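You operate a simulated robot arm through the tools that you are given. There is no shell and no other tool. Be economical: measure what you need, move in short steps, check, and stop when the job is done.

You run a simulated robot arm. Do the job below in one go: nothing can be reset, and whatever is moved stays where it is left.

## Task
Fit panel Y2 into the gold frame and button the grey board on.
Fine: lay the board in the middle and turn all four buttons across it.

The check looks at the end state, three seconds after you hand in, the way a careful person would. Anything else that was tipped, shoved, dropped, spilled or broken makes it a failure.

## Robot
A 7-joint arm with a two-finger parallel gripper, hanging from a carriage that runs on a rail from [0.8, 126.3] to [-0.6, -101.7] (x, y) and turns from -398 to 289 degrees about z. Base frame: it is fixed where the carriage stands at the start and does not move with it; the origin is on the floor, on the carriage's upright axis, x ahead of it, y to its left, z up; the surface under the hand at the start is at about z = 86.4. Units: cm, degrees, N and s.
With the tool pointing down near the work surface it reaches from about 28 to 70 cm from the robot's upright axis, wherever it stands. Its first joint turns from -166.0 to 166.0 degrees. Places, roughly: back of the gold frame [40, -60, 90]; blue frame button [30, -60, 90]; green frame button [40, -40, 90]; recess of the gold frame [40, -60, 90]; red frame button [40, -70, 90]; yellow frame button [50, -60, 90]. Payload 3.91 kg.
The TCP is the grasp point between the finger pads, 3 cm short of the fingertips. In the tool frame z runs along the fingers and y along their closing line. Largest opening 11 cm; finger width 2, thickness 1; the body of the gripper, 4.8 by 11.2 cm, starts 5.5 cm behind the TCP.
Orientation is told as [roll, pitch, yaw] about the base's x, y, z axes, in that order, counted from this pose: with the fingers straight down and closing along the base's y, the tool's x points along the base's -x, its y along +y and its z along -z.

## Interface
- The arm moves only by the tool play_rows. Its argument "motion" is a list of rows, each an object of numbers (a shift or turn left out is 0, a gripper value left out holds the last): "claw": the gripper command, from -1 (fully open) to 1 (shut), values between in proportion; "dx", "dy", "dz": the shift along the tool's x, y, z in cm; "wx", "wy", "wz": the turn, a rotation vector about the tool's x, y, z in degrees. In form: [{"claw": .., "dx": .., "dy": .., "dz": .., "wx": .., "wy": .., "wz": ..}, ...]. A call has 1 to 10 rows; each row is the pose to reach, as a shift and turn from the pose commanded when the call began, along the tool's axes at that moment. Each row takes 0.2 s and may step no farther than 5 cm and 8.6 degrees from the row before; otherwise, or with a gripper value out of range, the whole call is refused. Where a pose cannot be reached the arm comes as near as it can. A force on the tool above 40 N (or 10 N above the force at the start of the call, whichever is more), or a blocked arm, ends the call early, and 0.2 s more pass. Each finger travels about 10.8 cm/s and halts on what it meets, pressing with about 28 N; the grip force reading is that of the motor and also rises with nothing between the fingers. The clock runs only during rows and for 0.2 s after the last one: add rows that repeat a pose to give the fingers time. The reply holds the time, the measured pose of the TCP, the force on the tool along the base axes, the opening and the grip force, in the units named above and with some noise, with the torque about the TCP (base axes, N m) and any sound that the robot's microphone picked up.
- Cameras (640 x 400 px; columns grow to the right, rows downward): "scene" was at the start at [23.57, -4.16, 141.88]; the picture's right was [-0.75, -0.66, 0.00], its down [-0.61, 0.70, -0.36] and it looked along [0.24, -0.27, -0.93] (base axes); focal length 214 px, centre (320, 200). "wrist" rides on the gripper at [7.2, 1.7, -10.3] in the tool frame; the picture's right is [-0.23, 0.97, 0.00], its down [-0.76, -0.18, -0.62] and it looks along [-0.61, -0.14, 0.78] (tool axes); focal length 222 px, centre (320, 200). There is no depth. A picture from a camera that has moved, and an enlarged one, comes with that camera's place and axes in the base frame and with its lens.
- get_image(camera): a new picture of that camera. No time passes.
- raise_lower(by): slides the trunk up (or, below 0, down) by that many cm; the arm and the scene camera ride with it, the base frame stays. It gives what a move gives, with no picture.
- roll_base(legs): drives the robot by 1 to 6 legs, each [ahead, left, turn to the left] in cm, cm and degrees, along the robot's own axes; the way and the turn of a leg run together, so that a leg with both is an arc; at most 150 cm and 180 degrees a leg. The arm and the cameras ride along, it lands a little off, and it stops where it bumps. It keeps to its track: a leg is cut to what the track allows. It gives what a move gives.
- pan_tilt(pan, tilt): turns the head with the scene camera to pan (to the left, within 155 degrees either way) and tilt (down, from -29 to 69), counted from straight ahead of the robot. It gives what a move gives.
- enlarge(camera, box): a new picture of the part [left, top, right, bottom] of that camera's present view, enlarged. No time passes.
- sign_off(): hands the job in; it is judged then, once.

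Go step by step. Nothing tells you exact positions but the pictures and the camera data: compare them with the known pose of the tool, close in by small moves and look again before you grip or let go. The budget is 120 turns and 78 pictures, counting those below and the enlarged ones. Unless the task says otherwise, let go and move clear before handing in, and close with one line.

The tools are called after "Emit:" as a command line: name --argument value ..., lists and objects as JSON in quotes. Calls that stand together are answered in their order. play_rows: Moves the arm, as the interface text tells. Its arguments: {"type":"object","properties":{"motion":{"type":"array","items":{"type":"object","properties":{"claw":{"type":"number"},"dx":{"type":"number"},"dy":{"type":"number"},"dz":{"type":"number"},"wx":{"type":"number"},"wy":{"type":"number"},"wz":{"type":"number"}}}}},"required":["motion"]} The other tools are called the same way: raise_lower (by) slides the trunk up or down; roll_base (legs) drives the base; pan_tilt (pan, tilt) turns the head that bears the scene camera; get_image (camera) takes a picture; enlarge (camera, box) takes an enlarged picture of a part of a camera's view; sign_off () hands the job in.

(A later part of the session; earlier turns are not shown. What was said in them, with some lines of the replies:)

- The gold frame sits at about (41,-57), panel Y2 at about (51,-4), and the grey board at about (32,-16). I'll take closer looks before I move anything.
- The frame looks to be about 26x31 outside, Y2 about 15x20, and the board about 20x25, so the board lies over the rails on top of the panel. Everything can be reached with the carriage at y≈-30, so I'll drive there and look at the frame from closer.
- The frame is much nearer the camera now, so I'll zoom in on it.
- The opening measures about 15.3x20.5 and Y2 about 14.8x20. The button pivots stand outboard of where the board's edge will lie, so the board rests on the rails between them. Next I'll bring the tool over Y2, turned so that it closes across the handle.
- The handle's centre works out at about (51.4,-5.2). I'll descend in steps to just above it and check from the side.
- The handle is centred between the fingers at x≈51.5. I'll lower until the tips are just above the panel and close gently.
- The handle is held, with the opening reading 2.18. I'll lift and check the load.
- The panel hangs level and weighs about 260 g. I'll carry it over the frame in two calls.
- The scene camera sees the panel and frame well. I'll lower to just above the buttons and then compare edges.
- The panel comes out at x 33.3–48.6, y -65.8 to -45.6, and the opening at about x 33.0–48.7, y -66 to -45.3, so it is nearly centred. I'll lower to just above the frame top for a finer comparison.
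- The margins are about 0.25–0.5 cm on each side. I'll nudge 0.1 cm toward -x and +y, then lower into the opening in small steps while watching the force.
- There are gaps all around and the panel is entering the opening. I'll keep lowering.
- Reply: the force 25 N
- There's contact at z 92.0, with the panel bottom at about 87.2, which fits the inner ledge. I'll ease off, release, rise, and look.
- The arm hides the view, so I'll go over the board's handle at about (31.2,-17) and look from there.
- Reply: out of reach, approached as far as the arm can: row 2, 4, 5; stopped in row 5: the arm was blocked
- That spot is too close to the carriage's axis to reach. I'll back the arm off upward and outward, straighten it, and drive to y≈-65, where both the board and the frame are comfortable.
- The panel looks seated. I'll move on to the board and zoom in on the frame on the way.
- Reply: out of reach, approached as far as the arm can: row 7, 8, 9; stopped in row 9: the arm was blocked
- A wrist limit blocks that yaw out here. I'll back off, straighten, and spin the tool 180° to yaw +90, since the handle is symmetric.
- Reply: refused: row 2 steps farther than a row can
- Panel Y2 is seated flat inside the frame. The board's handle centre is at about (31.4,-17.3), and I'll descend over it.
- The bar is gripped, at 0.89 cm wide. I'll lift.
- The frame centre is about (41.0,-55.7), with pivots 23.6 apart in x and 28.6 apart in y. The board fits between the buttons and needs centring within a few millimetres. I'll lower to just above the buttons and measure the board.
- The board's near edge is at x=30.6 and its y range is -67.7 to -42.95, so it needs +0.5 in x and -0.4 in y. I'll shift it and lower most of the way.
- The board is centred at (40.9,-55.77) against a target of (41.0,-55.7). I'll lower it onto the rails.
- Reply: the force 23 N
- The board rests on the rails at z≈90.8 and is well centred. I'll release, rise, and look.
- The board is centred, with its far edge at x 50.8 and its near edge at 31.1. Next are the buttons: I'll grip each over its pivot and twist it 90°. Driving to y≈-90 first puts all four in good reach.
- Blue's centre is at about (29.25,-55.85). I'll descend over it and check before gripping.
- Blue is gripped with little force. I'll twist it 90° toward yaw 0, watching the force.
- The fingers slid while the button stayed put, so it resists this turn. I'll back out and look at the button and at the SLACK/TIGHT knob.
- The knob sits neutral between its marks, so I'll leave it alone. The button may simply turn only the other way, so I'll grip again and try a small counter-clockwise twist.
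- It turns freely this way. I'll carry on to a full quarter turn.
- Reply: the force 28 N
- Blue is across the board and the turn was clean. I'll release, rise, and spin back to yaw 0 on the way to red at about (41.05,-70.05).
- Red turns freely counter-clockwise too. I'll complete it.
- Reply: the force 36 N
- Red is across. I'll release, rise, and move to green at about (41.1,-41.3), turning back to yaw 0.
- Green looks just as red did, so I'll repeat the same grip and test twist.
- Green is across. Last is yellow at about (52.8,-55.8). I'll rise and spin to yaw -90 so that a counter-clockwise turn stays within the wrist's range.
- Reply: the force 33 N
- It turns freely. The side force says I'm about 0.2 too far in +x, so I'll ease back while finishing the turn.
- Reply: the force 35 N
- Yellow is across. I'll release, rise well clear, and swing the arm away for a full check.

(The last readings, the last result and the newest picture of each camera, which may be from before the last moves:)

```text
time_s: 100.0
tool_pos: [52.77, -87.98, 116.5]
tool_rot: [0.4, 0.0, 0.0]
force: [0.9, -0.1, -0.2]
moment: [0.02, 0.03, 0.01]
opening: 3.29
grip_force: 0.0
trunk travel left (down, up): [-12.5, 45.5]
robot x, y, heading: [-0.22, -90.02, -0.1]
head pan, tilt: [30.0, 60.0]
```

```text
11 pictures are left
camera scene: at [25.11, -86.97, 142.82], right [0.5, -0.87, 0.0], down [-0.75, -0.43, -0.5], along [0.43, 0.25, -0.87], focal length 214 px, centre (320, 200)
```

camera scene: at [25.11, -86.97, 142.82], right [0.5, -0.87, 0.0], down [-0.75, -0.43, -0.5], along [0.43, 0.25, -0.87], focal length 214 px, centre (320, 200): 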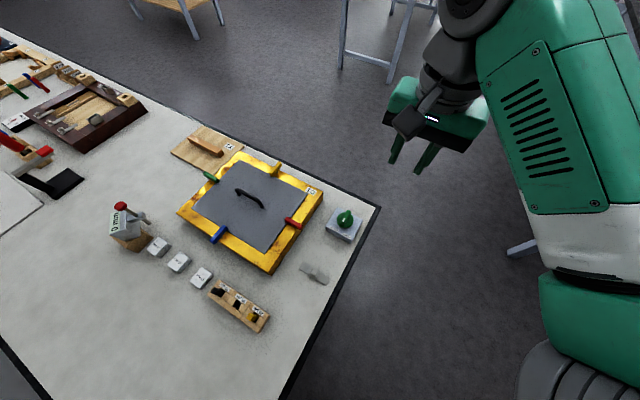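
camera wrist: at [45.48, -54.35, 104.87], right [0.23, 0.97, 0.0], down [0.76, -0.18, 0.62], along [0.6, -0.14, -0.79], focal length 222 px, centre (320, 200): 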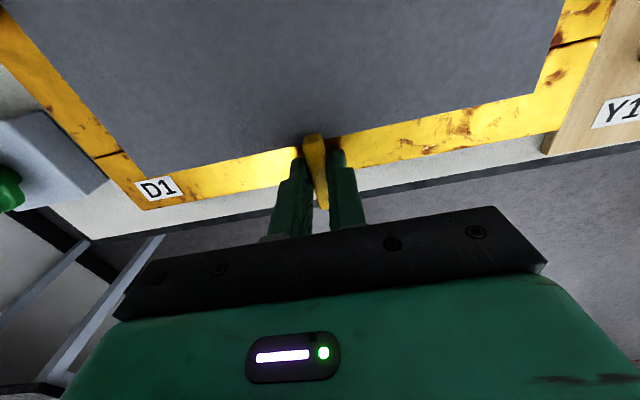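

Emit:
enlarge --camera "scene" --box '[170, 145, 330, 275]'

Emit:
enlarge --camera "scene" --box '[205, 215, 255, 255]'

Emit:
enlarge --camera "scene" --box '[250, 150, 320, 240]'

```text
3.08 times, centred on (250, 210) of scene
camera zoom: at [25.11, -86.97, 142.82], right [0.5, -0.87, 0.0], down [-0.75, -0.43, -0.5], along [0.43, 0.25, -0.87], focal length 660 px, centre (535, 169)
```

zoom: 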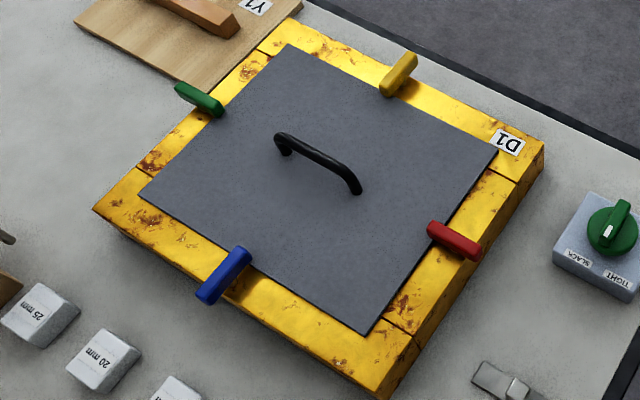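

```text
10.00 times, centred on (230, 235) of scene
camera zoom: at [25.11, -86.97, 142.82], right [0.5, -0.87, 0.0], down [-0.75, -0.43, -0.5], along [0.43, 0.25, -0.87], focal length 2145 px, centre (1220, -150)
```

zoom: 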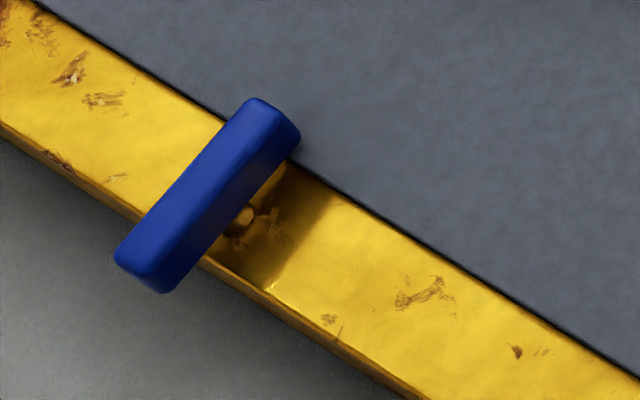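

```text
4.44 times, centred on (285, 195) of scene
camera zoom: at [25.11, -86.97, 142.82], right [0.5, -0.87, 0.0], down [-0.75, -0.43, -0.5], along [0.43, 0.25, -0.87], focal length 953 px, centre (476, 222)
```

zoom: 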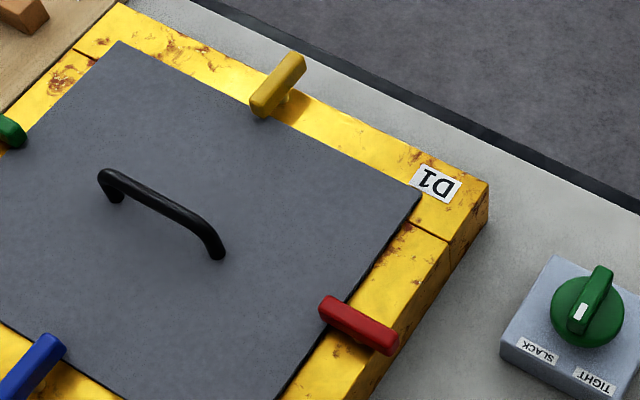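

All four buttons lie across the centred board, panel Y2 is under it in the frame, nothing else appears disturbed, and the arm is clear. I'm handing in.

Emit:
sign_off

```text
The job is handed in.
```

Panel Y2 is seated in the gold frame, the grey board lies centred on top, and all four buttons are turned across it.
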